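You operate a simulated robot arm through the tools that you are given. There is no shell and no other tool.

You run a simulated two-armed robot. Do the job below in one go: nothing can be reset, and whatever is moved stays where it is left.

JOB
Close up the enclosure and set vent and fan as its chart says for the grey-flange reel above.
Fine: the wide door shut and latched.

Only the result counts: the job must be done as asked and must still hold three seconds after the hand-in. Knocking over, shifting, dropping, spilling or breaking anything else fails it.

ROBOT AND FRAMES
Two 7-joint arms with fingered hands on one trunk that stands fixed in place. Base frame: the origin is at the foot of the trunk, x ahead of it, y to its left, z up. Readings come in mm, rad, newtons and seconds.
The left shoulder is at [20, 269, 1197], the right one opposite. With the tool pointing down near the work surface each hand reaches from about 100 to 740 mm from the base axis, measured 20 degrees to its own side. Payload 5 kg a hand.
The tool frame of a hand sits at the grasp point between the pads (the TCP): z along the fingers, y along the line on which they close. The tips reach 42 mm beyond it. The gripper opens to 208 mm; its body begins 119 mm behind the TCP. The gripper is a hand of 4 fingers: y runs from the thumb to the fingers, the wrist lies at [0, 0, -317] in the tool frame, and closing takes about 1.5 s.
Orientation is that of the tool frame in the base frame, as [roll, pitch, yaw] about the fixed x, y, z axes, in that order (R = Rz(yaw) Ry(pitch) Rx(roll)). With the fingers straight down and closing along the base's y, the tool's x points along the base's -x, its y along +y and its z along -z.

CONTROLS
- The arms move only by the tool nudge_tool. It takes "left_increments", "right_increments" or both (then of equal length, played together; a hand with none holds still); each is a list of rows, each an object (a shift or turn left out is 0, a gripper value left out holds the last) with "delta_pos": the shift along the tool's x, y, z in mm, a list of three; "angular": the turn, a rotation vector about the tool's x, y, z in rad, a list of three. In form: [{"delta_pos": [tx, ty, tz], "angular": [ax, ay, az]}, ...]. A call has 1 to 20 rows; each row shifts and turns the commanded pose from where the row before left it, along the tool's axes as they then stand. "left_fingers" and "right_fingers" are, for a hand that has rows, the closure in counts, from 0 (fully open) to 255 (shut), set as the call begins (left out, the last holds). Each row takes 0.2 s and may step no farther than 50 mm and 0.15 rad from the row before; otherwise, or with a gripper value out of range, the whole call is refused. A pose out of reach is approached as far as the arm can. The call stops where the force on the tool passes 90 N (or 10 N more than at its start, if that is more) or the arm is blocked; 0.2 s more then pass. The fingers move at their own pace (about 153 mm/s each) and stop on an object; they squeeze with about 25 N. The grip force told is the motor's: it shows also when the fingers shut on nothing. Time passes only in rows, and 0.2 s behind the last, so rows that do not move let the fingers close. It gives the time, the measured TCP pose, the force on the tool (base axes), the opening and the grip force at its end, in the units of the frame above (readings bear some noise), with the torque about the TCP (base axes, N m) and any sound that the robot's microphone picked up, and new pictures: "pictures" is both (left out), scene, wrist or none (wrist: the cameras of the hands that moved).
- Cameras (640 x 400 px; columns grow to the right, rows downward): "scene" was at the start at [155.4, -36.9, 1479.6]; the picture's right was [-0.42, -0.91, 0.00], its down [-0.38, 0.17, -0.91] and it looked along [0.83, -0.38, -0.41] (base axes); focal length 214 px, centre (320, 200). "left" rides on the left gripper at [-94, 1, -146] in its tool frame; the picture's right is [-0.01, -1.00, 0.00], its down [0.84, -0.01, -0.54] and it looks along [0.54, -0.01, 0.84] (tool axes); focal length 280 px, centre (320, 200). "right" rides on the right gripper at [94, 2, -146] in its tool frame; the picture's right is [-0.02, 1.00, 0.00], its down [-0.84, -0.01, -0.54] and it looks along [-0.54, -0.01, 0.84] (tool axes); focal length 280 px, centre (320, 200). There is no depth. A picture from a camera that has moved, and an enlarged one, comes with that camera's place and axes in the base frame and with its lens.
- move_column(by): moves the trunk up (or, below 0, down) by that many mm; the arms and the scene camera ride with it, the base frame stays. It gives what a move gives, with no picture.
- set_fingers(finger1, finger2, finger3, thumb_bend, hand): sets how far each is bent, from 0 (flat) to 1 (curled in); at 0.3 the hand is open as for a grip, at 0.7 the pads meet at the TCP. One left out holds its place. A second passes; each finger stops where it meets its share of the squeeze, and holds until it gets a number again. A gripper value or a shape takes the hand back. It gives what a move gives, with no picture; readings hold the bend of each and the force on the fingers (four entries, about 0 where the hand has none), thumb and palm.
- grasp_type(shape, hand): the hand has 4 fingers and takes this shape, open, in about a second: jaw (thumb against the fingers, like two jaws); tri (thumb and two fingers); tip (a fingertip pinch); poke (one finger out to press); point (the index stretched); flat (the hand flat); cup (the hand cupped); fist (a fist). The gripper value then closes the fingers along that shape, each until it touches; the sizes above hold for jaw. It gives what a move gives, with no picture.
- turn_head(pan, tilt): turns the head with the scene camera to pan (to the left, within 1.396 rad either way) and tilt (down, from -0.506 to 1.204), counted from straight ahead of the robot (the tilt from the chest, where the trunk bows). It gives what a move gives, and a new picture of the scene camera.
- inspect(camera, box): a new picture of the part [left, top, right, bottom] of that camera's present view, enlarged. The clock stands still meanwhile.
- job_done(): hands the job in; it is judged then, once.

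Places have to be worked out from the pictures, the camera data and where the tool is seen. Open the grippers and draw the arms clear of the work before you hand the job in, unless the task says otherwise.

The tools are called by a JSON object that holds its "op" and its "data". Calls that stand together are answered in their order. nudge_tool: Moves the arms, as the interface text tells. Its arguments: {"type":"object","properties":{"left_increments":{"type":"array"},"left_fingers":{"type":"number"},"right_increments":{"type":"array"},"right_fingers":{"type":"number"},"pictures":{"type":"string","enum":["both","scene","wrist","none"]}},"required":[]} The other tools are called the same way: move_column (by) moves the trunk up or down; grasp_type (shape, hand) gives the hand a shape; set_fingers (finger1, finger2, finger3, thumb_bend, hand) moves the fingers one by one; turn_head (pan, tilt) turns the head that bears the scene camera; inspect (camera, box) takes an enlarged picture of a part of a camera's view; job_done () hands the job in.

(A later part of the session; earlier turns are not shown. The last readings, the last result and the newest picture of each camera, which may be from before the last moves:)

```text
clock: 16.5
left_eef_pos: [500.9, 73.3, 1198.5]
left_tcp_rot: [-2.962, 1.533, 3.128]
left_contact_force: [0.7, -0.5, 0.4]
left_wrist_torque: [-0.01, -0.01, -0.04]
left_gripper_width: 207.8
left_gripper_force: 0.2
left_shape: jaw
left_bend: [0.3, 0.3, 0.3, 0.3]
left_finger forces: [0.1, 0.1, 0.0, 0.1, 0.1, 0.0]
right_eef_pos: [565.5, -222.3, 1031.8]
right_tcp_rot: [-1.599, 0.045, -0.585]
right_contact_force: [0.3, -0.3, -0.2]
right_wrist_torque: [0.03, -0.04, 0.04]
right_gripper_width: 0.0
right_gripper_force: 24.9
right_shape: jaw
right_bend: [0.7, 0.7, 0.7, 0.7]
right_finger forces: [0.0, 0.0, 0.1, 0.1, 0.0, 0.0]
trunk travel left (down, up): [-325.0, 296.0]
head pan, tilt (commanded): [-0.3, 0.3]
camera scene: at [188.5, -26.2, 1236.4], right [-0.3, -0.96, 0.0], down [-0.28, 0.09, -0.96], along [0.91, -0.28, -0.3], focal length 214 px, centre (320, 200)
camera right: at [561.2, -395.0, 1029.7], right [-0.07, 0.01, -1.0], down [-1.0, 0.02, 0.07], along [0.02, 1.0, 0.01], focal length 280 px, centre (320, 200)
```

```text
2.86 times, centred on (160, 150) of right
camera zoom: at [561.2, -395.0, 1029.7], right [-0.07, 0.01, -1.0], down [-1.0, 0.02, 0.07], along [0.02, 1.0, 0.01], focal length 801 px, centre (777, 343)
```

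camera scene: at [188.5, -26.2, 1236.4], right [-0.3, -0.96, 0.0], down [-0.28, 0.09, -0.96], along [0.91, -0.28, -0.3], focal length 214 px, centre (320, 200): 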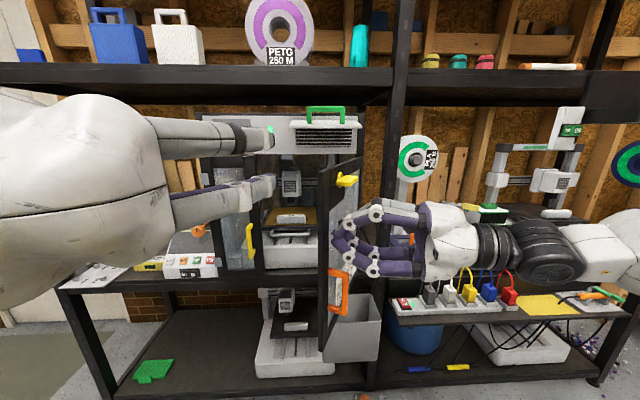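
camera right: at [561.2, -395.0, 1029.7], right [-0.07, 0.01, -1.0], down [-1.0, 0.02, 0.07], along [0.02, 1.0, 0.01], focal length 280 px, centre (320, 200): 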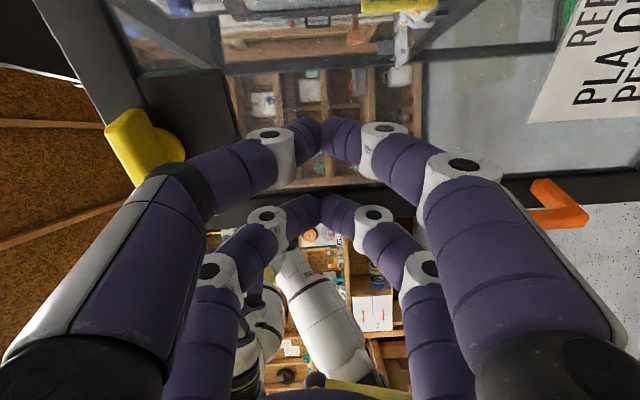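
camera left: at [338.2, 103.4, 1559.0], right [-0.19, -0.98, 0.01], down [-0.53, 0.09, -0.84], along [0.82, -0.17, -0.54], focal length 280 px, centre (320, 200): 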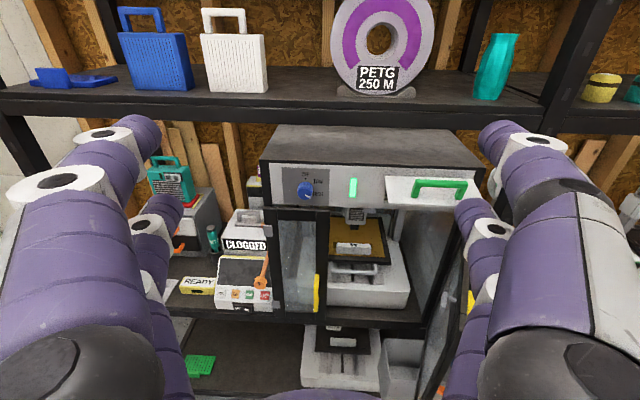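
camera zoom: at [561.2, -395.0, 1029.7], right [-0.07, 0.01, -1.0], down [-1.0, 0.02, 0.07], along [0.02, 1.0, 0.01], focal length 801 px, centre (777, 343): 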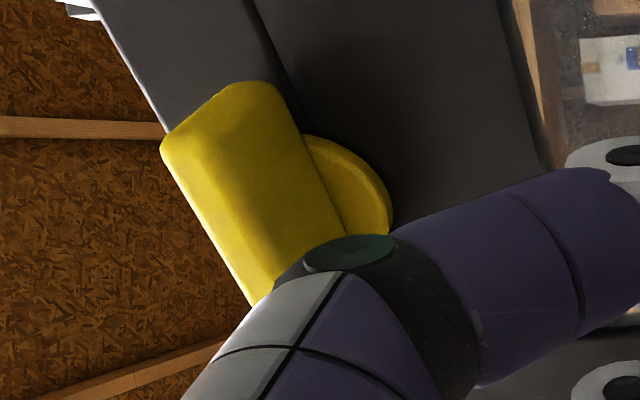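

The paddle is clear of my hand and the door follows. I keep sweeping the door along its arc, rotating the hand as it closes.

{"op": "nudge_tool", "data": {"right_increments": [{"delta_pos": [0.7, 0, 16.9], "angular": [0, 0.034, 0]}, {"delta_pos": [0.7, 0, 16.9], "angular": [0, 0.034, 0]}, {"delta_pos": [0.7, 0, 16.9], "angular": [0, 0.034, 0]}, {"delta_pos": [0.7, 0, 16.9], "angular": [0, 0.034, 0]}, {"delta_pos": [3, 0, 16.2], "angular": [0, 0.044, 0]}, {"delta_pos": [3, 0, 16.2], "angular": [0, 0.044, 0]}, {"delta_pos": [3, 0, 16.2], "angular": [0, 0.044, 0]}, {"delta_pos": [3, 0, 16.2], "angular": [0, 0.044, 0]}, {"delta_pos": [0, 0, 0]}], "pictures": "both"}}

```text
clock: 18.5
left_eef_pos: [499.7, 74.0, 1197.6]
left_tcp_rot: [-2.958, 1.533, 3.131]
left_contact_force: [0.6, -0.4, -0.1]
left_wrist_torque: [-0.03, 0.0, -0.05]
left_gripper_width: 207.7
left_gripper_force: 0.0
left_shape: jaw
left_bend: [0.3, 0.3, 0.3, 0.3]
left_finger forces: [0.0, 0.1, 0.1, 0.0, 0.1, 0.0]
right_eef_pos: [662.6, -133.3, 1025.1]
right_tcp_rot: [-1.61, 0.033, -0.897]
right_contact_force: [-1.0, 0.7, -0.5]
right_wrist_torque: [-0.02, -0.01, 0.03]
right_gripper_width: 0.0
right_gripper_force: 25.0
right_shape: jaw
right_bend: [0.7, 0.7, 0.7, 0.7]
right_finger forces: [0.0, 0.0, 0.0, 0.0, 0.1, 0.0]
trunk travel left (down, up): [-325.0, 296.0]
head pan, tilt (commanded): [-0.3, 0.3]
camera scene: at [188.5, -25.9, 1236.4], right [-0.3, -0.96, 0.0], down [-0.28, 0.09, -0.96], along [0.91, -0.28, -0.3], focal length 214 px, centre (320, 200)
camera right: at [604.6, -297.2, 1026.0], right [-0.06, 0.01, -1.0], down [-0.94, 0.32, 0.06], along [0.32, 0.95, -0.01], focal length 280 px, centre (320, 200)
```

scene: 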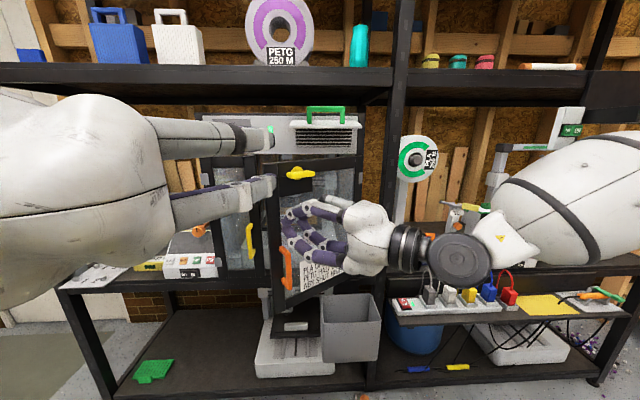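
right: 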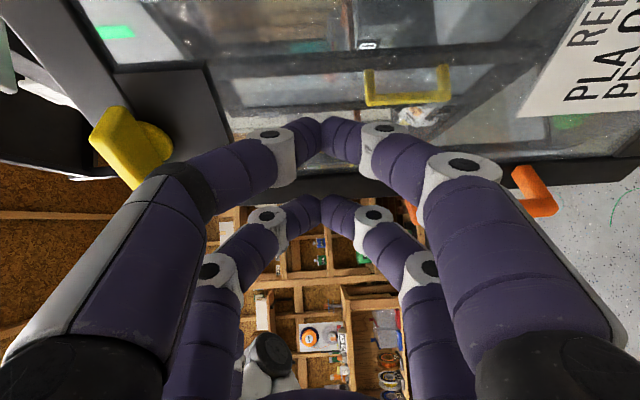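

The door has swung to roughly 30° and follows nicely. I continue to about 12°.

{"op": "nudge_tool", "data": {"right_increments": [{"delta_pos": [2.5, 0, 16.7], "angular": [0, 0.0655, 0]}, {"delta_pos": [2.5, 0, 16.7], "angular": [0, 0.0655, 0]}, {"delta_pos": [2.5, 0, 16.7], "angular": [0, 0.0655, 0]}, {"delta_pos": [2.5, 0, 16.7], "angular": [0, 0.0655, 0]}, {"delta_pos": [0, 0, 0]}], "pictures": "both"}}

{"op": "inspect", "data": {"camera": "scene", "box": [220, 140, 360, 300]}}

```text
clock: 19.7
left_eef_pos: [501.6, 73.4, 1197.0]
left_tcp_rot: [-2.96, 1.533, 3.128]
left_contact_force: [0.2, 0.0, 0.7]
left_wrist_torque: [0.0, -0.02, -0.05]
left_gripper_width: 207.7
left_gripper_force: 0.0
left_shape: jaw
left_bend: [0.3, 0.3, 0.3, 0.3]
left_finger forces: [0.0, 0.0, 0.0, 0.1, 0.0, 0.0]
right_eef_pos: [721.1, -105.7, 1022.5]
right_tcp_rot: [-1.62, 0.023, -1.158]
right_contact_force: [0.3, 0.6, 0.1]
right_wrist_torque: [0.0, 0.0, 0.02]
right_gripper_width: 0.0
right_gripper_force: 24.9
right_shape: jaw
right_bend: [0.7, 0.7, 0.7, 0.7]
right_finger forces: [0.0, 0.0, 0.0, 0.0, 0.0, 0.1]
trunk travel left (down, up): [-325.0, 296.0]
head pan, tilt (commanded): [-0.3, 0.3]
camera scene: at [188.5, -26.1, 1236.5], right [-0.3, -0.96, 0.0], down [-0.28, 0.09, -0.96], along [0.91, -0.28, -0.3], focal length 214 px, centre (320, 200)
camera right: at [624.3, -248.9, 1026.2], right [-0.06, 0.01, -1.0], down [-0.83, 0.56, 0.06], along [0.56, 0.83, -0.02], focal length 280 px, centre (320, 200)
```

scene: 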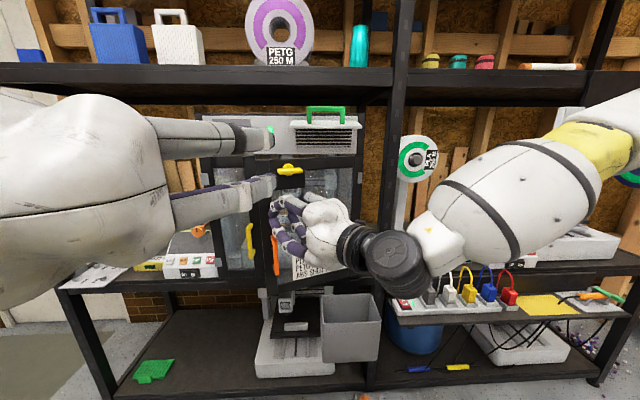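
right: 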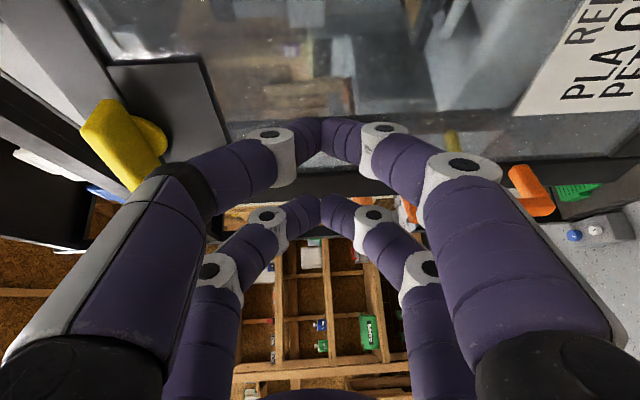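

```text
2.50 times, centred on (290, 220) of scene
camera zoom: at [188.5, -26.1, 1236.5], right [-0.3, -0.96, 0.0], down [-0.28, 0.09, -0.96], along [0.91, -0.28, -0.3], focal length 536 px, centre (395, 150)
```

zoom: 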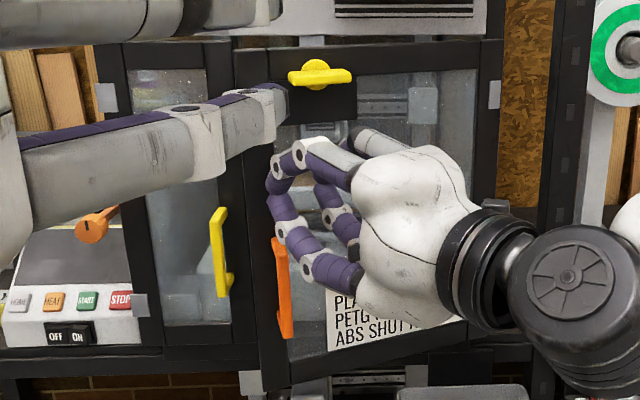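

The door is now about 15° from shut, with the paddle still horizontal. I push on gently toward full closure.

{"op": "nudge_tool", "data": {"right_increments": [{"delta_pos": [0.9, 0, 13.4], "angular": [0, 0.0655, 0]}, {"delta_pos": [0.9, 0, 13.4], "angular": [0, 0.0655, 0]}, {"delta_pos": [0.9, 0, 13.4], "angular": [0, 0.0655, 0]}, {"delta_pos": [0.9, 0, 10], "angular": [0, 0.0655, 0]}, {"delta_pos": [0, 0, 0]}], "pictures": "both"}}

{"op": "inspect", "data": {"camera": "scene", "box": [220, 140, 360, 300]}}

```text
clock: 20.9
left_eef_pos: [499.9, 72.6, 1199.0]
left_tcp_rot: [-2.954, 1.533, 3.134]
left_contact_force: [-1.1, -0.3, -0.3]
left_wrist_torque: [-0.02, 0.03, -0.02]
left_gripper_width: 208.2
left_gripper_force: 0.0
left_shape: jaw
left_bend: [0.3, 0.3, 0.3, 0.3]
left_finger forces: [0.0, 0.0, 0.0, 0.0, 0.0, 0.0]
right_eef_pos: [772.2, -94.3, 1023.4]
right_tcp_rot: [-1.625, 0.01, -1.42]
right_contact_force: [0.0, 0.3, 0.5]
right_wrist_torque: [0.01, 0.0, -0.04]
right_gripper_width: 0.2
right_gripper_force: 24.6
right_shape: jaw
right_bend: [0.7, 0.7, 0.7, 0.7]
right_finger forces: [0.1, 0.0, 0.0, 0.0, 0.0, 0.0]
trunk travel left (down, up): [-325.0, 296.0]
head pan, tilt (commanded): [-0.3, 0.3]
camera scene: at [188.2, -26.0, 1236.7], right [-0.3, -0.96, 0.0], down [-0.28, 0.09, -0.96], along [0.91, -0.28, -0.3], focal length 214 px, centre (320, 200)
camera right: at [639.8, -206.9, 1028.3], right [-0.05, 0.02, -1.0], down [-0.66, 0.75, 0.05], along [0.75, 0.66, -0.03], focal length 280 px, centre (320, 200)
```

scene: 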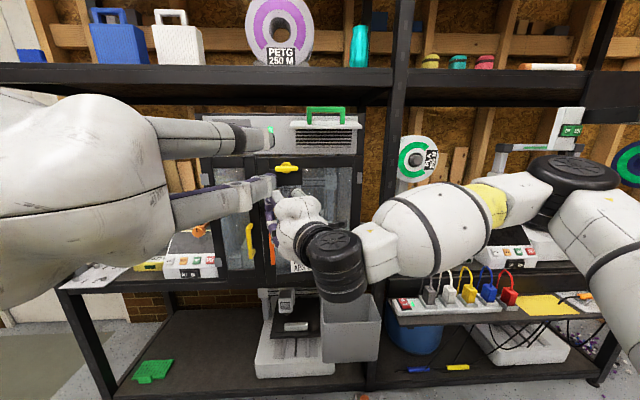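
right: 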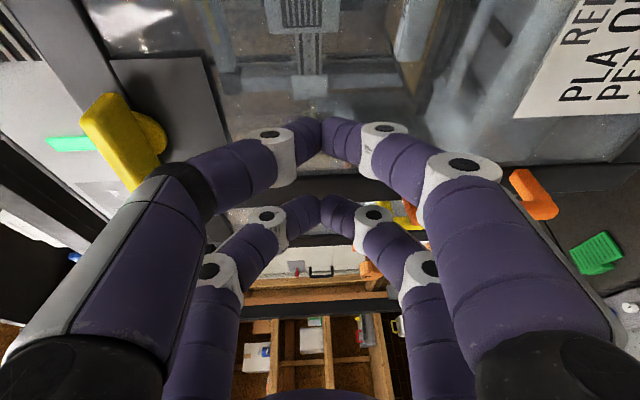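

```text
2.50 times, centred on (290, 220) of scene
camera zoom: at [188.2, -26.0, 1236.7], right [-0.3, -0.96, 0.0], down [-0.28, 0.09, -0.96], along [0.91, -0.28, -0.3], focal length 536 px, centre (395, 150)
```

zoom: 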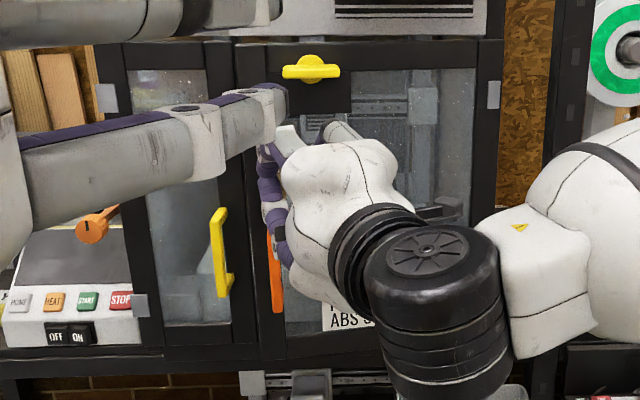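

The door is almost flush, with no resisting force yet. I push forward in small steps until it seats.

{"op": "nudge_tool", "data": {"right_increments": [{"delta_pos": [1.4, 0, 3.8]}, {"delta_pos": [1.4, 0, 3.8]}, {"delta_pos": [1.4, 0, 3.8]}, {"delta_pos": [0, 0, 0]}], "pictures": "none"}}

```text
clock: 21.9
left_eef_pos: [500.8, 73.1, 1197.8]
left_tcp_rot: [-2.96, 1.532, 3.128]
left_contact_force: [-0.2, 0.1, -0.1]
left_wrist_torque: [-0.01, -0.01, 0.02]
left_gripper_width: 207.8
left_gripper_force: 0.0
left_shape: jaw
left_bend: [0.3, 0.3, 0.3, 0.3]
left_finger forces: [0.0, 0.0, 0.0, 0.0, 0.0, 0.0]
right_eef_pos: [781.5, -94.9, 1020.4]
right_tcp_rot: [-1.622, 0.008, -1.42]
right_contact_force: [0.6, -0.1, -0.1]
right_wrist_torque: [0.0, -0.01, -0.03]
right_gripper_width: 0.0
right_gripper_force: 25.1
right_shape: jaw
right_bend: [0.7, 0.7, 0.7, 0.7]
right_finger forces: [0.0, 0.0, 0.0, 0.0, 0.0, 0.0]
trunk travel left (down, up): [-325.0, 296.0]
head pan, tilt (commanded): [-0.3, 0.3]
```

Still no resistance at TCP u≈785. I continue in small steps.

{"op": "nudge_tool", "data": {"right_increments": [{"delta_pos": [1.4, 0, 3.8]}, {"delta_pos": [1.4, 0, 3.8]}, {"delta_pos": [1.4, 0, 3.8]}, {"delta_pos": [0, 0, 0]}], "pictures": "both"}}

{"op": "inspect", "data": {"camera": "scene", "box": [220, 140, 360, 300]}}

```text
clock: 22.9
left_eef_pos: [501.3, 73.2, 1197.9]
left_tcp_rot: [-2.961, 1.532, 3.127]
left_contact_force: [-0.3, -0.2, 0.5]
left_wrist_torque: [0.0, -0.03, 0.01]
left_gripper_width: 208.0
left_gripper_force: 0.1
left_shape: jaw
left_bend: [0.3, 0.3, 0.3, 0.3]
left_finger forces: [0.1, 0.1, 0.0, 0.0, 0.0, 0.0]
right_eef_pos: [795.7, -98.0, 1018.0]
right_tcp_rot: [-1.624, 0.008, -1.42]
right_contact_force: [0.0, 0.5, 0.8]
right_wrist_torque: [0.02, -0.01, -0.01]
right_gripper_width: 0.0
right_gripper_force: 25.0
right_shape: jaw
right_bend: [0.7, 0.7, 0.7, 0.7]
right_finger forces: [0.0, 0.0, 0.1, 0.0, 0.0, 0.1]
trunk travel left (down, up): [-325.0, 296.0]
head pan, tilt (commanded): [-0.3, 0.3]
camera scene: at [188.3, -26.1, 1236.4], right [-0.3, -0.96, 0.0], down [-0.28, 0.09, -0.96], along [0.91, -0.28, -0.3], focal length 214 px, centre (320, 200)
camera right: at [664.3, -210.3, 1024.2], right [-0.06, 0.02, -1.0], down [-0.66, 0.75, 0.05], along [0.75, 0.66, -0.03], focal length 280 px, centre (320, 200)
```

scene: 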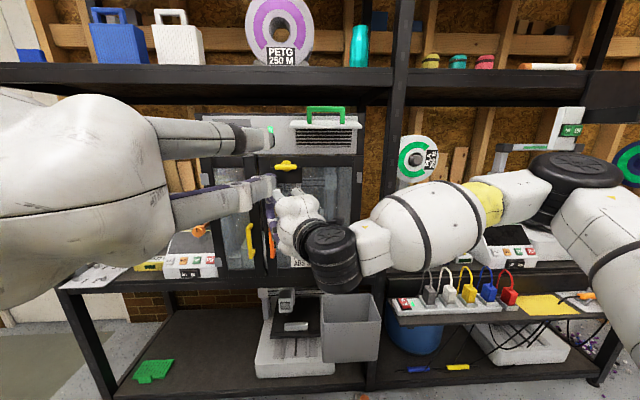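
right: 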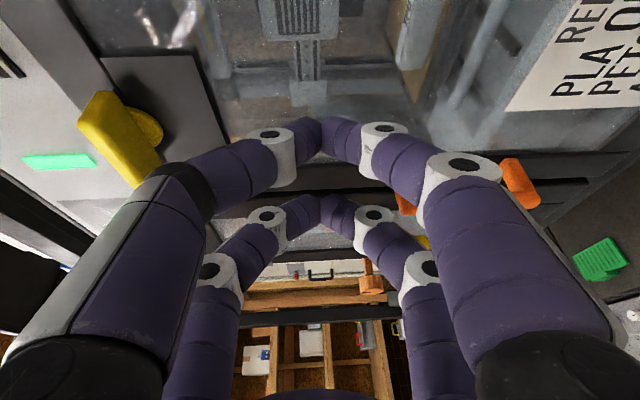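

```text
2.50 times, centred on (290, 220) of scene
camera zoom: at [188.3, -26.1, 1236.4], right [-0.3, -0.96, 0.0], down [-0.28, 0.09, -0.96], along [0.91, -0.28, -0.3], focal length 536 px, centre (395, 150)
```

zoom: 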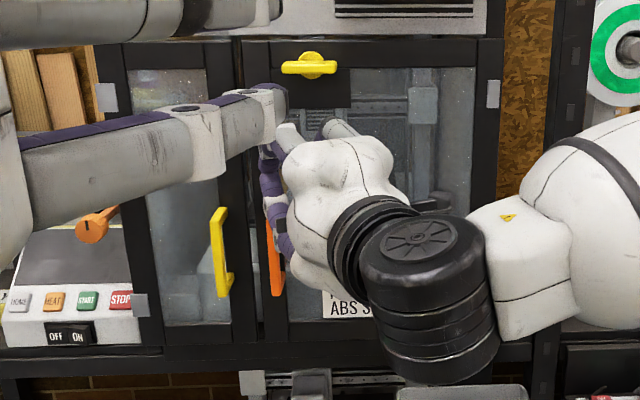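

It still moves freely; I keep pushing in small steps and watch the force.

{"op": "nudge_tool", "data": {"right_increments": [{"delta_pos": [1.1, 0, 2.8]}, {"delta_pos": [1.1, 0, 2.8]}, {"delta_pos": [1.1, 0, 2.8]}, {"delta_pos": [0, 0, 0]}], "pictures": "scene"}}

{"op": "inspect", "data": {"camera": "scene", "box": [240, 140, 310, 200]}}

```text
clock: 23.9
left_eef_pos: [500.3, 73.7, 1199.0]
left_tcp_rot: [-2.961, 1.534, 3.127]
left_contact_force: [-0.1, -0.8, -0.3]
left_wrist_torque: [0.01, -0.01, 0.01]
left_gripper_width: 207.8
left_gripper_force: 0.1
left_shape: jaw
left_bend: [0.3, 0.3, 0.3, 0.3]
left_finger forces: [0.0, 0.0, 0.0, 0.0, 0.0, 0.1]
right_eef_pos: [802.8, -97.8, 1017.7]
right_tcp_rot: [-1.622, 0.009, -1.421]
right_contact_force: [-3.4, 0.7, -0.7]
right_wrist_torque: [0.01, -0.01, -0.08]
right_gripper_width: 0.0
right_gripper_force: 25.2
right_shape: jaw
right_bend: [0.7, 0.7, 0.7, 0.7]
right_finger forces: [0.1, 0.0, 0.0, 0.0, 0.0, 0.0]
trunk travel left (down, up): [-325.0, 296.0]
head pan, tilt (commanded): [-0.3, 0.3]
camera scene: at [188.1, -26.1, 1236.4], right [-0.3, -0.96, 0.0], down [-0.28, 0.09, -0.96], along [0.91, -0.28, -0.3], focal length 214 px, centre (320, 200)
```

scene: 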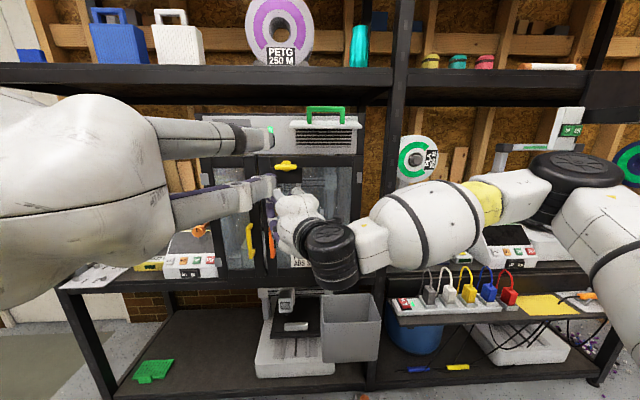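

```text
6.67 times, centred on (275, 170) of scene
camera zoom: at [188.1, -26.1, 1236.4], right [-0.3, -0.96, 0.0], down [-0.28, 0.09, -0.96], along [0.91, -0.28, -0.3], focal length 1430 px, centre (620, 400)
```

zoom: 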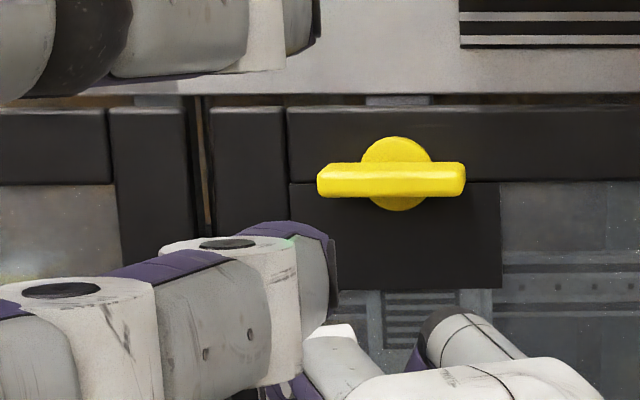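

Resistance begins (about 3 N), so the door is meeting its stop. I press slightly more to make sure that it is fully seated.

{"op": "nudge_tool", "data": {"right_increments": [{"delta_pos": [1.1, 0, 2.8]}, {"delta_pos": [1.1, 0, 2.8]}, {"delta_pos": [1.1, 0, 2.8]}, {"delta_pos": [0, 0, 0]}], "pictures": "wrist"}}

```text
clock: 24.9
left_eef_pos: [496.0, 72.9, 1200.3]
left_tcp_rot: [-2.953, 1.539, 3.139]
left_contact_force: [-0.3, -0.3, 0.3]
left_wrist_torque: [-0.02, -0.01, 0.01]
left_gripper_width: 208.2
left_gripper_force: 0.0
left_shape: jaw
left_bend: [0.3, 0.3, 0.3, 0.3]
left_finger forces: [0.0, 0.0, 0.0, 0.0, 0.1, 0.0]
right_eef_pos: [805.2, -96.4, 1020.5]
right_tcp_rot: [-1.619, 0.008, -1.412]
right_contact_force: [-76.9, 7.8, 0.8]
right_wrist_torque: [-0.03, 0.18, -1.85]
right_gripper_width: 0.0
right_gripper_force: 25.1
right_shape: jaw
right_bend: [0.7, 0.7, 0.7, 0.7]
right_finger forces: [0.0, 0.1, 0.1, 0.0, 77.0, 0.0]
trunk travel left (down, up): [-325.0, 296.0]
head pan, tilt (commanded): [-0.3, 0.3]
camera right: at [675.3, -211.4, 1025.8], right [-0.05, 0.01, -1.0], down [-0.66, 0.75, 0.04], along [0.75, 0.66, -0.03], focal length 280 px, centre (320, 200)
```

right: 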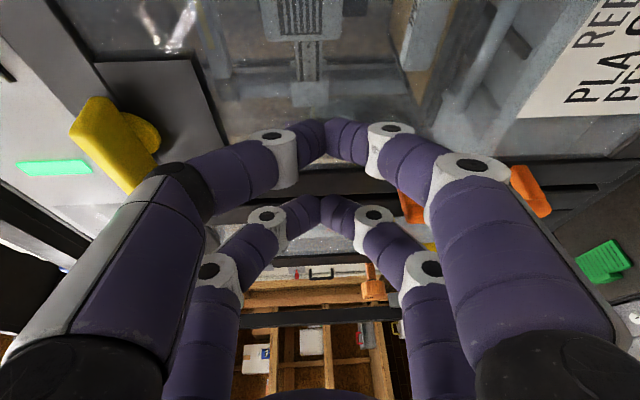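

The door hit a solid stop (77 N), so it is fully shut. I back the right hand off, and shift the left hand leftwards to leave room for latching.

{"op": "nudge_tool", "data": {"right_increments": [{"delta_pos": [0, 0, -15]}, {"delta_pos": [0, 0, -20]}, {"delta_pos": [0, 0, -20]}, {"delta_pos": [0, 0, -20]}, {"delta_pos": [0, 0, 0]}], "left_increments": [{"delta_pos": [0, 40, 28]}, {"delta_pos": [0, 40, 28]}, {"delta_pos": [0, 20, 10]}, {"delta_pos": [0, 0, 0]}, {"delta_pos": [0, 0, 0]}], "pictures": "both"}}

{"op": "inspect", "data": {"camera": "scene", "box": [190, 100, 370, 300]}}

```text
clock: 26.1
left_eef_pos: [581.5, 160.4, 1195.4]
left_tcp_rot: [-2.969, 1.533, 3.118]
left_contact_force: [-0.2, -0.2, 0.0]
left_wrist_torque: [0.02, 0.05, -0.03]
left_gripper_width: 207.8
left_gripper_force: 0.2
left_shape: jaw
left_bend: [0.3, 0.3, 0.3, 0.3]
left_finger forces: [0.0, 0.0, 0.0, 0.1, 0.0, 0.0]
right_eef_pos: [736.7, -112.8, 1022.9]
right_tcp_rot: [-1.622, 0.009, -1.421]
right_contact_force: [-0.4, -0.5, 1.2]
right_wrist_torque: [-0.01, 0.05, -0.03]
right_gripper_width: 0.1
right_gripper_force: 25.0
right_shape: jaw
right_bend: [0.7, 0.7, 0.7, 0.69]
right_finger forces: [0.1, 0.1, 0.0, 0.0, 0.0, 0.0]
trunk travel left (down, up): [-325.0, 296.0]
head pan, tilt (commanded): [-0.3, 0.3]
camera scene: at [187.9, -26.1, 1236.4], right [-0.3, -0.96, 0.0], down [-0.28, 0.09, -0.96], along [0.91, -0.28, -0.3], focal length 214 px, centre (320, 200)
camera right: at [606.1, -225.6, 1028.3], right [-0.05, 0.02, -1.0], down [-0.66, 0.75, 0.05], along [0.75, 0.66, -0.03], focal length 280 px, centre (320, 200)
camera left: at [442.3, 189.0, 1296.3], right [-0.19, -0.98, 0.02], down [-0.56, 0.09, -0.82], along [0.8, -0.17, -0.57], focal length 280 px, centre (320, 200)
```

scene: 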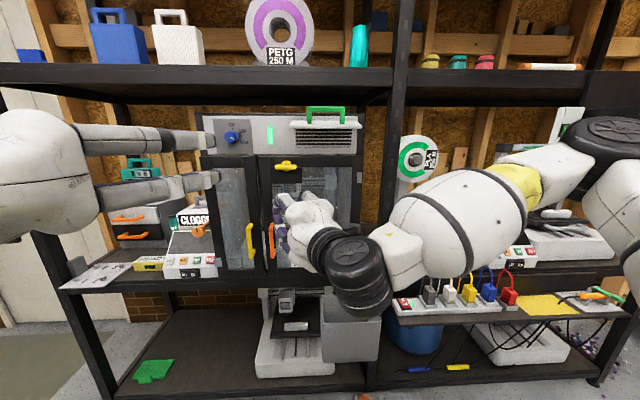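
right: 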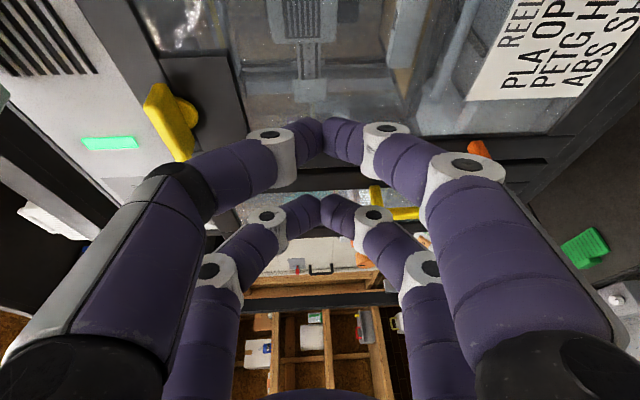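
left: 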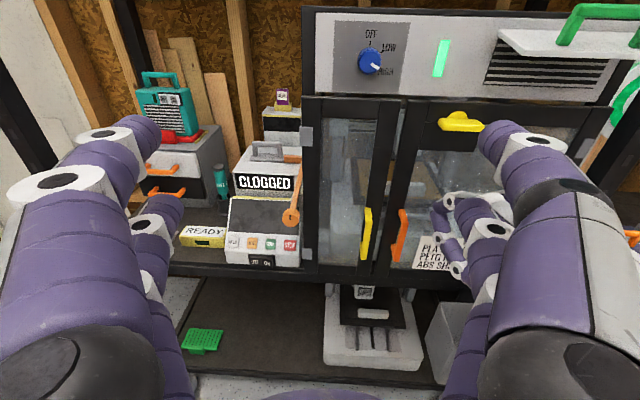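

```text
2.00 times, centred on (280, 200) of scene
camera zoom: at [187.9, -26.1, 1236.4], right [-0.3, -0.96, 0.0], down [-0.28, 0.09, -0.96], along [0.91, -0.28, -0.3], focal length 429 px, centre (400, 200)
```

zoom: 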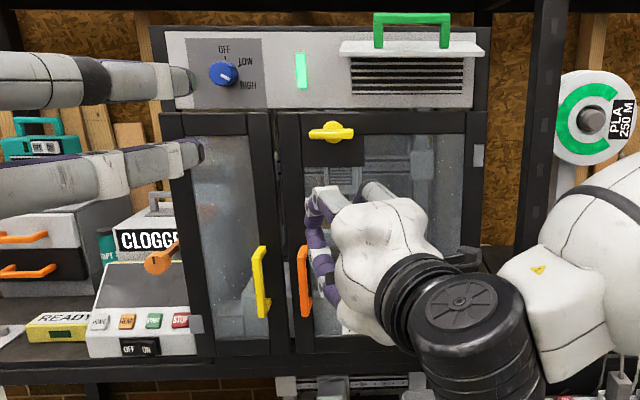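

Both doors appear shut with a thin gap between; the door stayed shut. I check from the left camera whether the narrow door is flush too.

{"op": "inspect", "data": {"camera": "left", "box": [290, 80, 490, 205]}}

{"op": "inspect", "data": {"camera": "left", "box": [290, 180, 490, 305]}}

{"op": "inspect", "data": {"camera": "scene", "box": [240, 230, 300, 290]}}

{"op": "inspect", "data": {"camera": "scene", "box": [190, 140, 300, 200]}}

```text
3.20 times, centred on (390, 142) of left
camera zoom: at [442.3, 189.0, 1296.3], right [-0.19, -0.98, 0.02], down [-0.56, 0.09, -0.82], along [0.8, -0.17, -0.57], focal length 897 px, centre (96, 384)
```

zoom: 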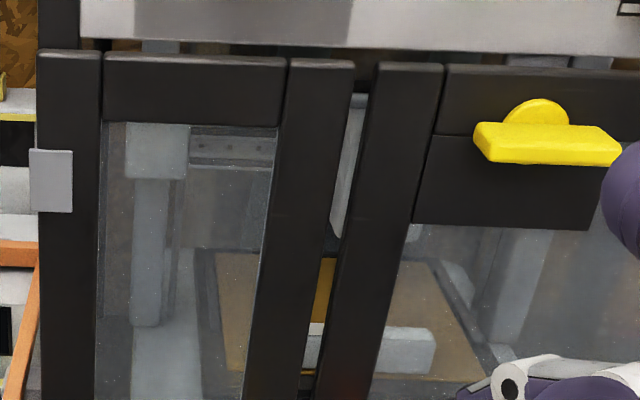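

```text
3.20 times, centred on (390, 242) of left
camera zoom: at [442.3, 189.0, 1296.3], right [-0.19, -0.98, 0.02], down [-0.56, 0.09, -0.82], along [0.8, -0.17, -0.57], focal length 897 px, centre (96, 64)
```

zoom: 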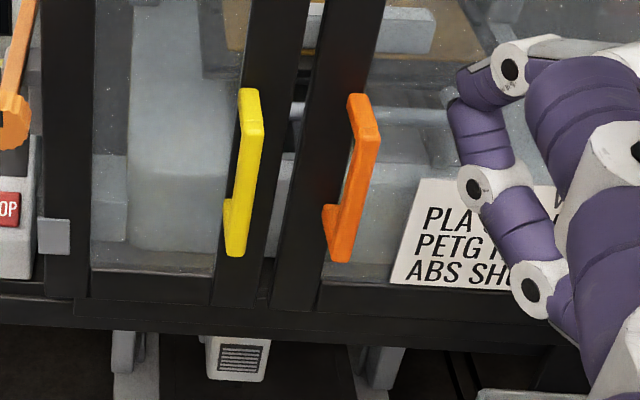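

```text
6.67 times, centred on (270, 260) of scene
camera zoom: at [187.9, -26.1, 1236.4], right [-0.3, -0.96, 0.0], down [-0.28, 0.09, -0.96], along [0.91, -0.28, -0.3], focal length 1430 px, centre (653, -200)
```

zoom: 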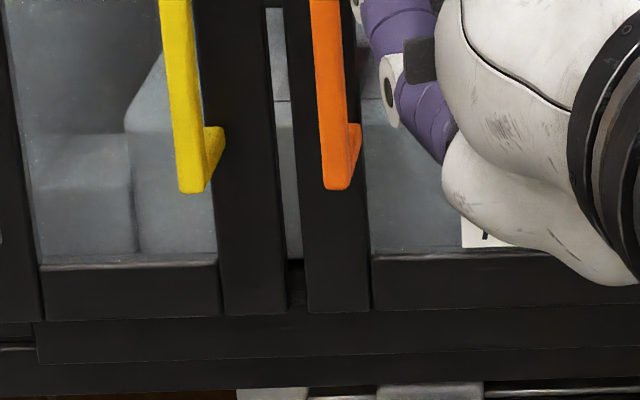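

```text
5.82 times, centred on (245, 170) of scene
camera zoom: at [187.9, -26.1, 1236.4], right [-0.3, -0.96, 0.0], down [-0.28, 0.09, -0.96], along [0.91, -0.28, -0.3], focal length 1248 px, centre (756, 374)
```

zoom: 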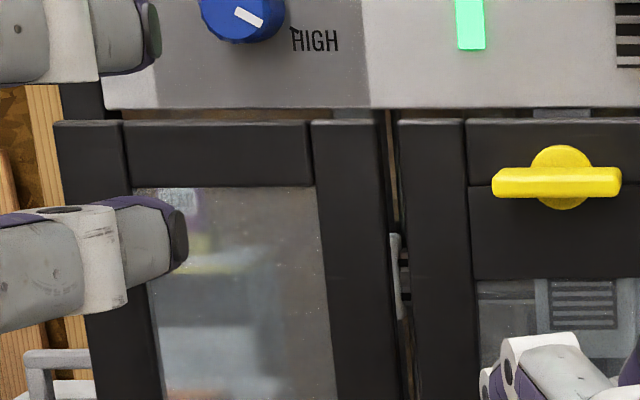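

Both doors look flush and parallel to the panel. Next I position the right hand in front of the paddle (about v=45, z=1143 in rack terms), pointing straight at the door with the fingers half open.

{"op": "nudge_tool", "data": {"right_increments": [{"delta_pos": [0, -40, -5], "angular": [0.017, 0.113, 0]}, {"delta_pos": [0, -40, 0], "angular": [0.017, 0.113, 0]}, {"delta_pos": [-6, -40, 0], "angular": [0.017, 0.113, 0]}, {"delta_pos": [-6, 0, 0]}, {"delta_pos": [0, 0, 0]}, {"delta_pos": [0, 0, 0]}], "right_fingers": 140, "pictures": "both"}}

{"op": "inspect", "data": {"camera": "left", "box": [390, 60, 590, 205]}}

```text
clock: 27.5
left_eef_pos: [582.0, 160.7, 1195.9]
left_tcp_rot: [-2.959, 1.532, 3.13]
left_contact_force: [-0.2, 0.5, -1.4]
left_wrist_torque: [0.03, 0.02, -0.05]
left_gripper_width: 208.1
left_gripper_force: 0.1
left_shape: jaw
left_bend: [0.3, 0.3, 0.3, 0.3]
left_finger forces: [0.1, 0.0, 0.0, 0.0, 0.0, 0.1]
right_eef_pos: [734.5, -197.7, 1134.6]
right_tcp_rot: [-1.573, 0.001, -1.757]
right_contact_force: [-0.7, 0.3, 0.5]
right_wrist_torque: [0.0, -0.03, -0.03]
right_gripper_width: 93.5
right_gripper_force: 0.1
right_shape: jaw
right_bend: [0.73, 0.73, 0.73, 0.7]
right_finger forces: [0.0, 0.0, 0.0, 0.0, 0.0, 0.0]
right hand out of reach, approached as far as the arm can: row 1, 2, 3, 4
trunk travel left (down, up): [-325.0, 296.0]
head pan, tilt (commanded): [-0.3, 0.3]
camera scene: at [188.1, -25.9, 1236.5], right [-0.3, -0.96, 0.0], down [-0.28, 0.09, -0.96], along [0.91, -0.28, -0.3], focal length 214 px, centre (320, 200)
camera right: at [572.5, -260.3, 1132.7], right [0.0, 0.01, -1.0], down [-0.37, 0.93, 0.01], along [0.93, 0.37, 0.01], focal length 280 px, centre (320, 200)
```

scene: 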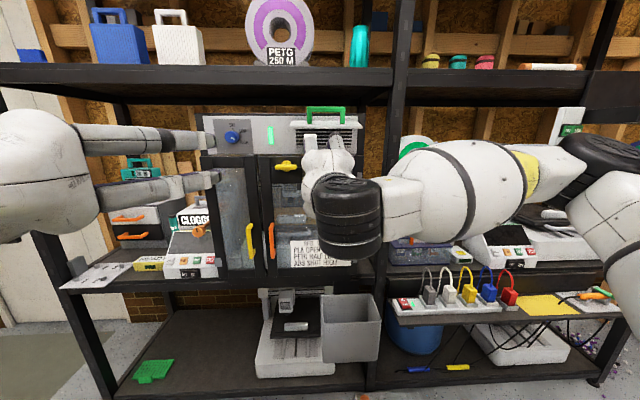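
right: 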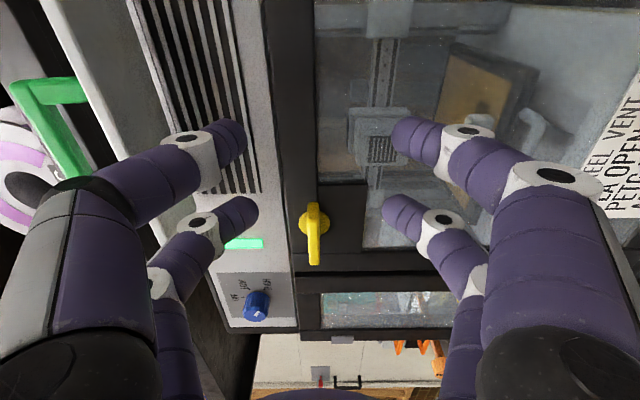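

```text
2.76 times, centred on (490, 132) of left
camera zoom: at [442.4, 189.3, 1296.3], right [-0.19, -0.98, 0.02], down [-0.56, 0.09, -0.82], along [0.8, -0.17, -0.57], focal length 774 px, centre (-149, 386)
```

zoom: 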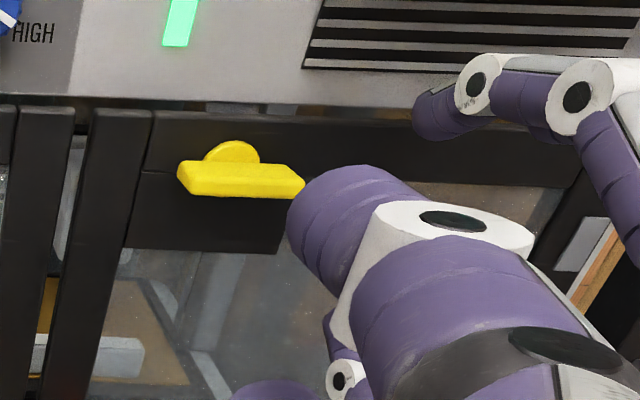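

The right hand can't reach that pose (joint limits), and I see the jaw has two finger pairs about 68 mm apart in x, which would miss small knobs at centre. I retract the right hand a bit and test the "tip" shape on the free left hand.

{"op": "grasp_type", "data": {"shape": "tip", "hand": "left"}}

{"op": "inspect", "data": {"camera": "left", "box": [0, 0, 640, 400]}}

{"op": "inspect", "data": {"camera": "scene", "box": [0, 80, 260, 260]}}

```text
clock: 28.4
left_eef_pos: [583.1, 159.8, 1195.6]
left_tcp_rot: [-2.965, 1.535, 3.124]
left_contact_force: [0.4, 0.0, 0.0]
left_wrist_torque: [-0.02, -0.01, 0.0]
left_gripper_width: 208.1
left_gripper_force: 0.0
left_shape: tip
left_bend: [0.3, 0.3, 0.3, 0.3]
left_finger forces: [0.1, 0.1, 0.0, 0.0, 0.0, 0.1]
right_eef_pos: [733.8, -198.0, 1133.3]
right_tcp_rot: [-1.57, 0.001, -1.757]
right_contact_force: [-0.2, 0.2, -0.7]
right_wrist_torque: [0.01, -0.01, -0.02]
right_gripper_width: 93.7
right_gripper_force: 0.2
right_shape: jaw
right_bend: [0.73, 0.73, 0.73, 0.7]
right_finger forces: [0.0, 0.1, 0.0, 0.1, 0.0, 0.0]
trunk travel left (down, up): [-325.0, 296.0]
head pan, tilt (commanded): [-0.3, 0.3]
```

```text
1.00 times, centred on (320, 200) of left (not enlarged: the box is as wide or as high as the picture)
camera zoom: at [442.5, 188.9, 1296.2], right [-0.19, -0.98, 0.02], down [-0.56, 0.09, -0.82], along [0.8, -0.17, -0.57], focal length 280 px, centre (320, 200)
```

zoom: 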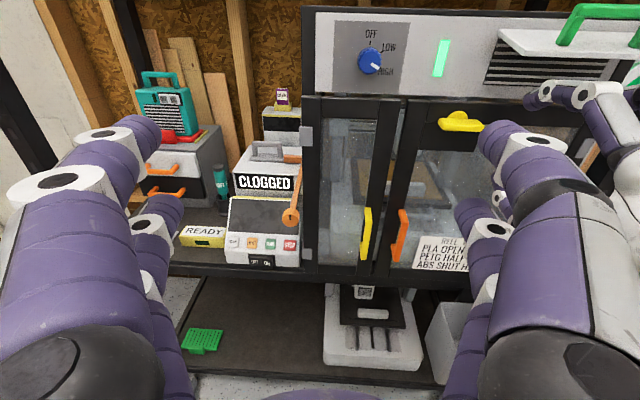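

```text
2.22 times, centred on (130, 170) of scene
camera zoom: at [188.2, -26.1, 1236.4], right [-0.3, -0.96, 0.0], down [-0.28, 0.09, -0.96], along [0.91, -0.28, -0.3], focal length 477 px, centre (742, 267)
```

zoom: 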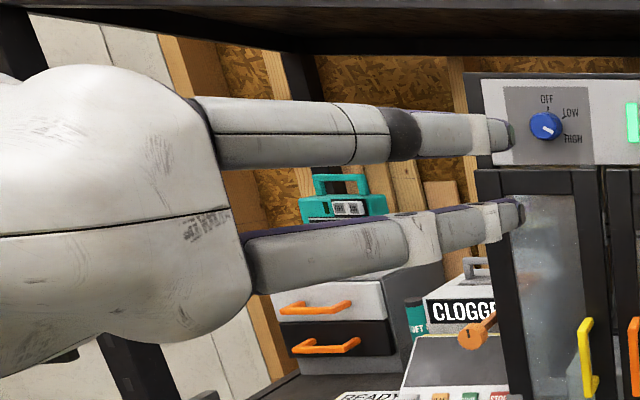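

The open shape looks the same; I close it in free space to see how a tip pinch forms.

{"op": "nudge_tool", "data": {"left_increments": [{"delta_pos": [0, 0, 0]}, {"delta_pos": [0, 0, 0]}, {"delta_pos": [0, 0, 0]}, {"delta_pos": [0, 0, 0]}, {"delta_pos": [0, 0, 0]}, {"delta_pos": [0, 0, 0]}, {"delta_pos": [0, 0, 0]}, {"delta_pos": [0, 0, 0]}], "left_fingers": 255, "pictures": "wrist"}}

{"op": "inspect", "data": {"camera": "scene", "box": [0, 80, 260, 260]}}

```text
clock: 30.2
left_eef_pos: [581.4, 159.6, 1196.2]
left_tcp_rot: [-2.964, 1.532, 3.122]
left_contact_force: [-0.5, -0.1, 0.4]
left_wrist_torque: [-0.04, 0.01, 0.02]
left_gripper_width: 0.0
left_gripper_force: 24.5
left_shape: tip
left_bend: [0.7, 0.7, 0.7, 0.7]
left_finger forces: [0.0, 0.0, 0.1, 0.0, 0.0, 0.0]
right_eef_pos: [733.5, -197.2, 1134.2]
right_tcp_rot: [-1.573, 0.0, -1.759]
right_contact_force: [0.0, 0.4, -0.3]
right_wrist_torque: [-0.05, 0.02, 0.04]
right_gripper_width: 93.6
right_gripper_force: 0.0
right_shape: jaw
right_bend: [0.73, 0.73, 0.73, 0.7]
right_finger forces: [0.0, 0.1, 0.0, 0.2, 0.0, 0.1]
trunk travel left (down, up): [-325.0, 296.0]
head pan, tilt (commanded): [-0.3, 0.3]
camera left: at [442.6, 188.9, 1296.2], right [-0.19, -0.98, 0.02], down [-0.56, 0.09, -0.82], along [0.8, -0.17, -0.57], focal length 280 px, centre (320, 200)
```

left: 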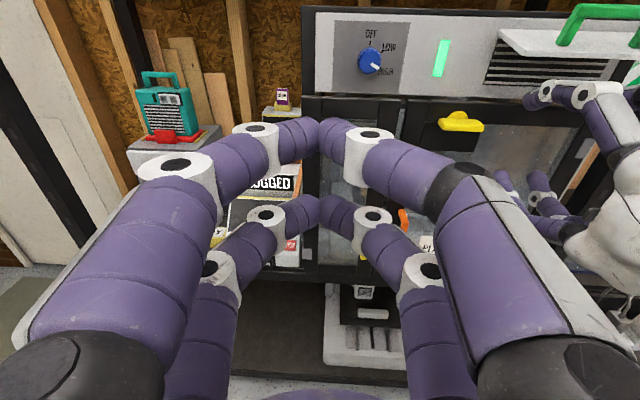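

```text
2.22 times, centred on (130, 170) of scene
camera zoom: at [188.2, -26.1, 1236.4], right [-0.3, -0.96, 0.0], down [-0.28, 0.09, -0.96], along [0.91, -0.28, -0.3], focal length 477 px, centre (742, 267)
```

zoom: 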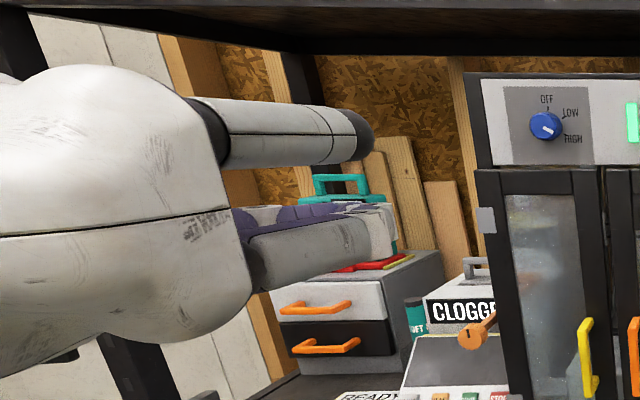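

The hand always forms two finger pairs about 58 mm apart, which suits the 64 mm paddle if the closing line is vertical. I move the right hand away to the right and reopen the left hand while rolling it 90° for the paddle.

{"op": "nudge_tool", "data": {"right_increments": [{"delta_pos": [0, 0, -30]}, {"delta_pos": [45, 0, 0]}, {"delta_pos": [45, 0, 0]}, {"delta_pos": [45, 0, 0]}, {"delta_pos": [45, 0, 0]}, {"delta_pos": [45, 0, 0]}, {"delta_pos": [0, 0, 0]}, {"delta_pos": [0, 0, 0]}, {"delta_pos": [0, 0, 0]}, {"delta_pos": [0, 0, 0]}, {"delta_pos": [0, 0, 0]}], "left_increments": [{"angular": [0, 0, -0.1428]}, {"angular": [0, 0, -0.1428]}, {"angular": [0, 0, -0.1428]}, {"angular": [0, 0, -0.1428]}, {"angular": [0, 0, -0.1428]}, {"angular": [0, 0, -0.1428]}, {"angular": [0, 0, -0.1428]}, {"angular": [0, 0, -0.1428]}, {"angular": [0, 0, -0.1428]}, {"angular": [0, 0, -0.1428]}, {"angular": [0, 0, -0.1428]}], "left_fingers": 150, "pictures": "both"}}

```text
clock: 32.6
left_eef_pos: [583.6, 157.4, 1194.1]
left_tcp_rot: [-1.608, -0.009, -1.765]
left_contact_force: [0.5, -0.7, -0.7]
left_wrist_torque: [0.02, -0.03, 0.03]
left_gripper_width: 85.6
left_gripper_force: 0.0
left_shape: tip
left_bend: [0.73, 0.73, 0.73, 0.7]
left_finger forces: [0.0, 0.1, 0.0, 0.0, 0.1, 0.0]
right_eef_pos: [671.8, -416.8, 1134.6]
right_tcp_rot: [-1.576, 0.0, -1.759]
right_contact_force: [0.0, 0.2, -0.6]
right_wrist_torque: [0.02, -0.02, 0.02]
right_gripper_width: 93.9
right_gripper_force: 0.1
right_shape: jaw
right_bend: [0.73, 0.73, 0.73, 0.7]
right_finger forces: [0.0, 0.0, 0.1, 0.0, 0.1, 0.1]
right hand out of reach, approached as far as the arm can: row 1, 6
trunk travel left (down, up): [-325.0, 296.0]
head pan, tilt (commanded): [-0.3, 0.3]
camera scene: at [188.3, -26.3, 1236.4], right [-0.3, -0.96, 0.0], down [-0.28, 0.09, -0.96], along [0.91, -0.28, -0.3], focal length 214 px, centre (320, 200)
camera right: at [510.0, -479.6, 1134.5], right [0.0, 0.02, -1.0], down [-0.37, 0.93, 0.02], along [0.93, 0.37, 0.0], focal length 280 px, centre (320, 200)
camera left: at [458.2, 277.4, 1200.5], right [0.04, 0.02, 1.0], down [-0.69, -0.72, 0.04], along [0.72, -0.69, -0.02], focal length 280 px, centre (320, 200)
```

scene: 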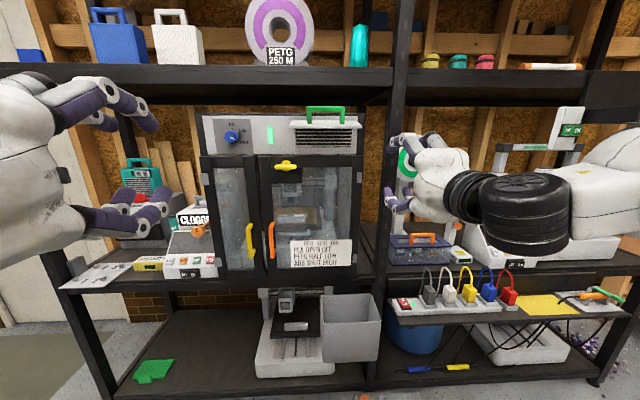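
right: 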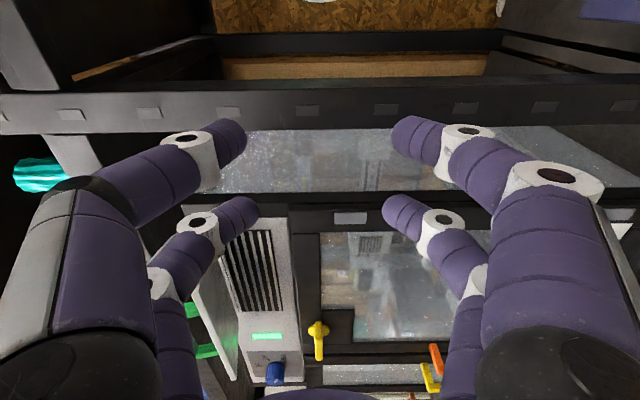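
left: 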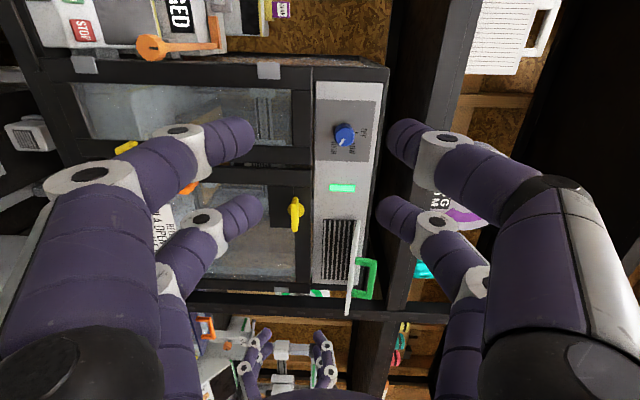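

Now the front is unobstructed. I zoom in for precise positions of the paddle, knob, and flap.

{"op": "inspect", "data": {"camera": "scene", "box": [190, 100, 380, 220]}}

{"op": "inspect", "data": {"camera": "scene", "box": [240, 145, 320, 195]}}

{"op": "inspect", "data": {"camera": "left", "box": [260, 180, 340, 240]}}

```text
3.33 times, centred on (285, 160) of scene
camera zoom: at [188.3, -26.3, 1236.4], right [-0.3, -0.96, 0.0], down [-0.28, 0.09, -0.96], along [0.91, -0.28, -0.3], focal length 715 px, centre (437, 333)
```

zoom: 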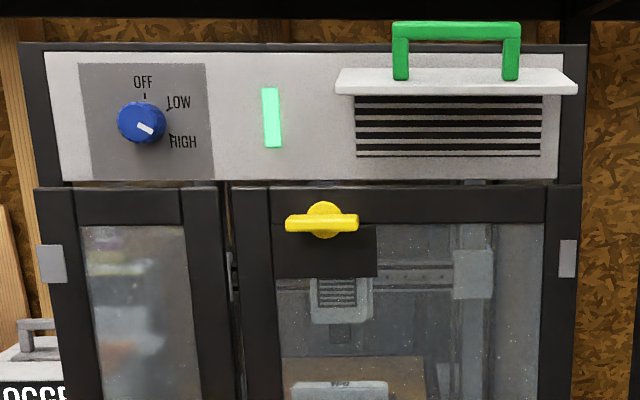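

```text
8.00 times, centred on (280, 170) of scene
camera zoom: at [188.3, -26.3, 1236.4], right [-0.3, -0.96, 0.0], down [-0.28, 0.09, -0.96], along [0.91, -0.28, -0.3], focal length 1716 px, centre (640, 440)
```

zoom: 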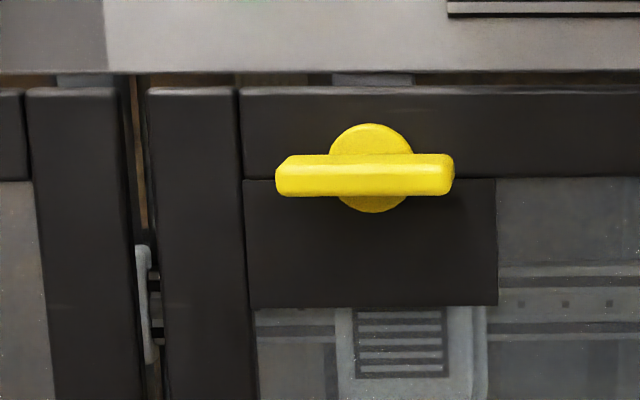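

```text
6.67 times, centred on (300, 210) of left
camera zoom: at [458.2, 277.4, 1200.5], right [0.04, 0.02, 1.0], down [-0.69, -0.72, 0.04], along [0.72, -0.69, -0.02], focal length 1869 px, centre (453, 133)
```

zoom: 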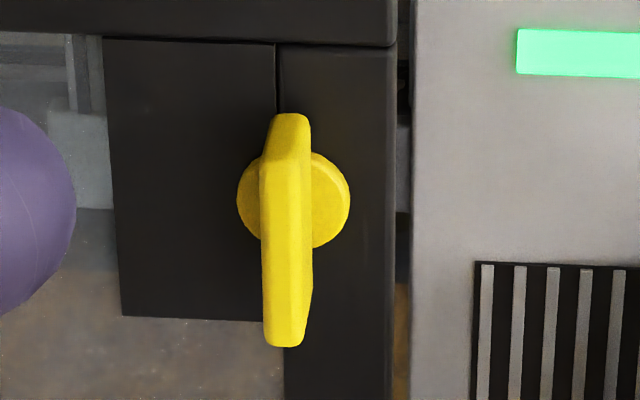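

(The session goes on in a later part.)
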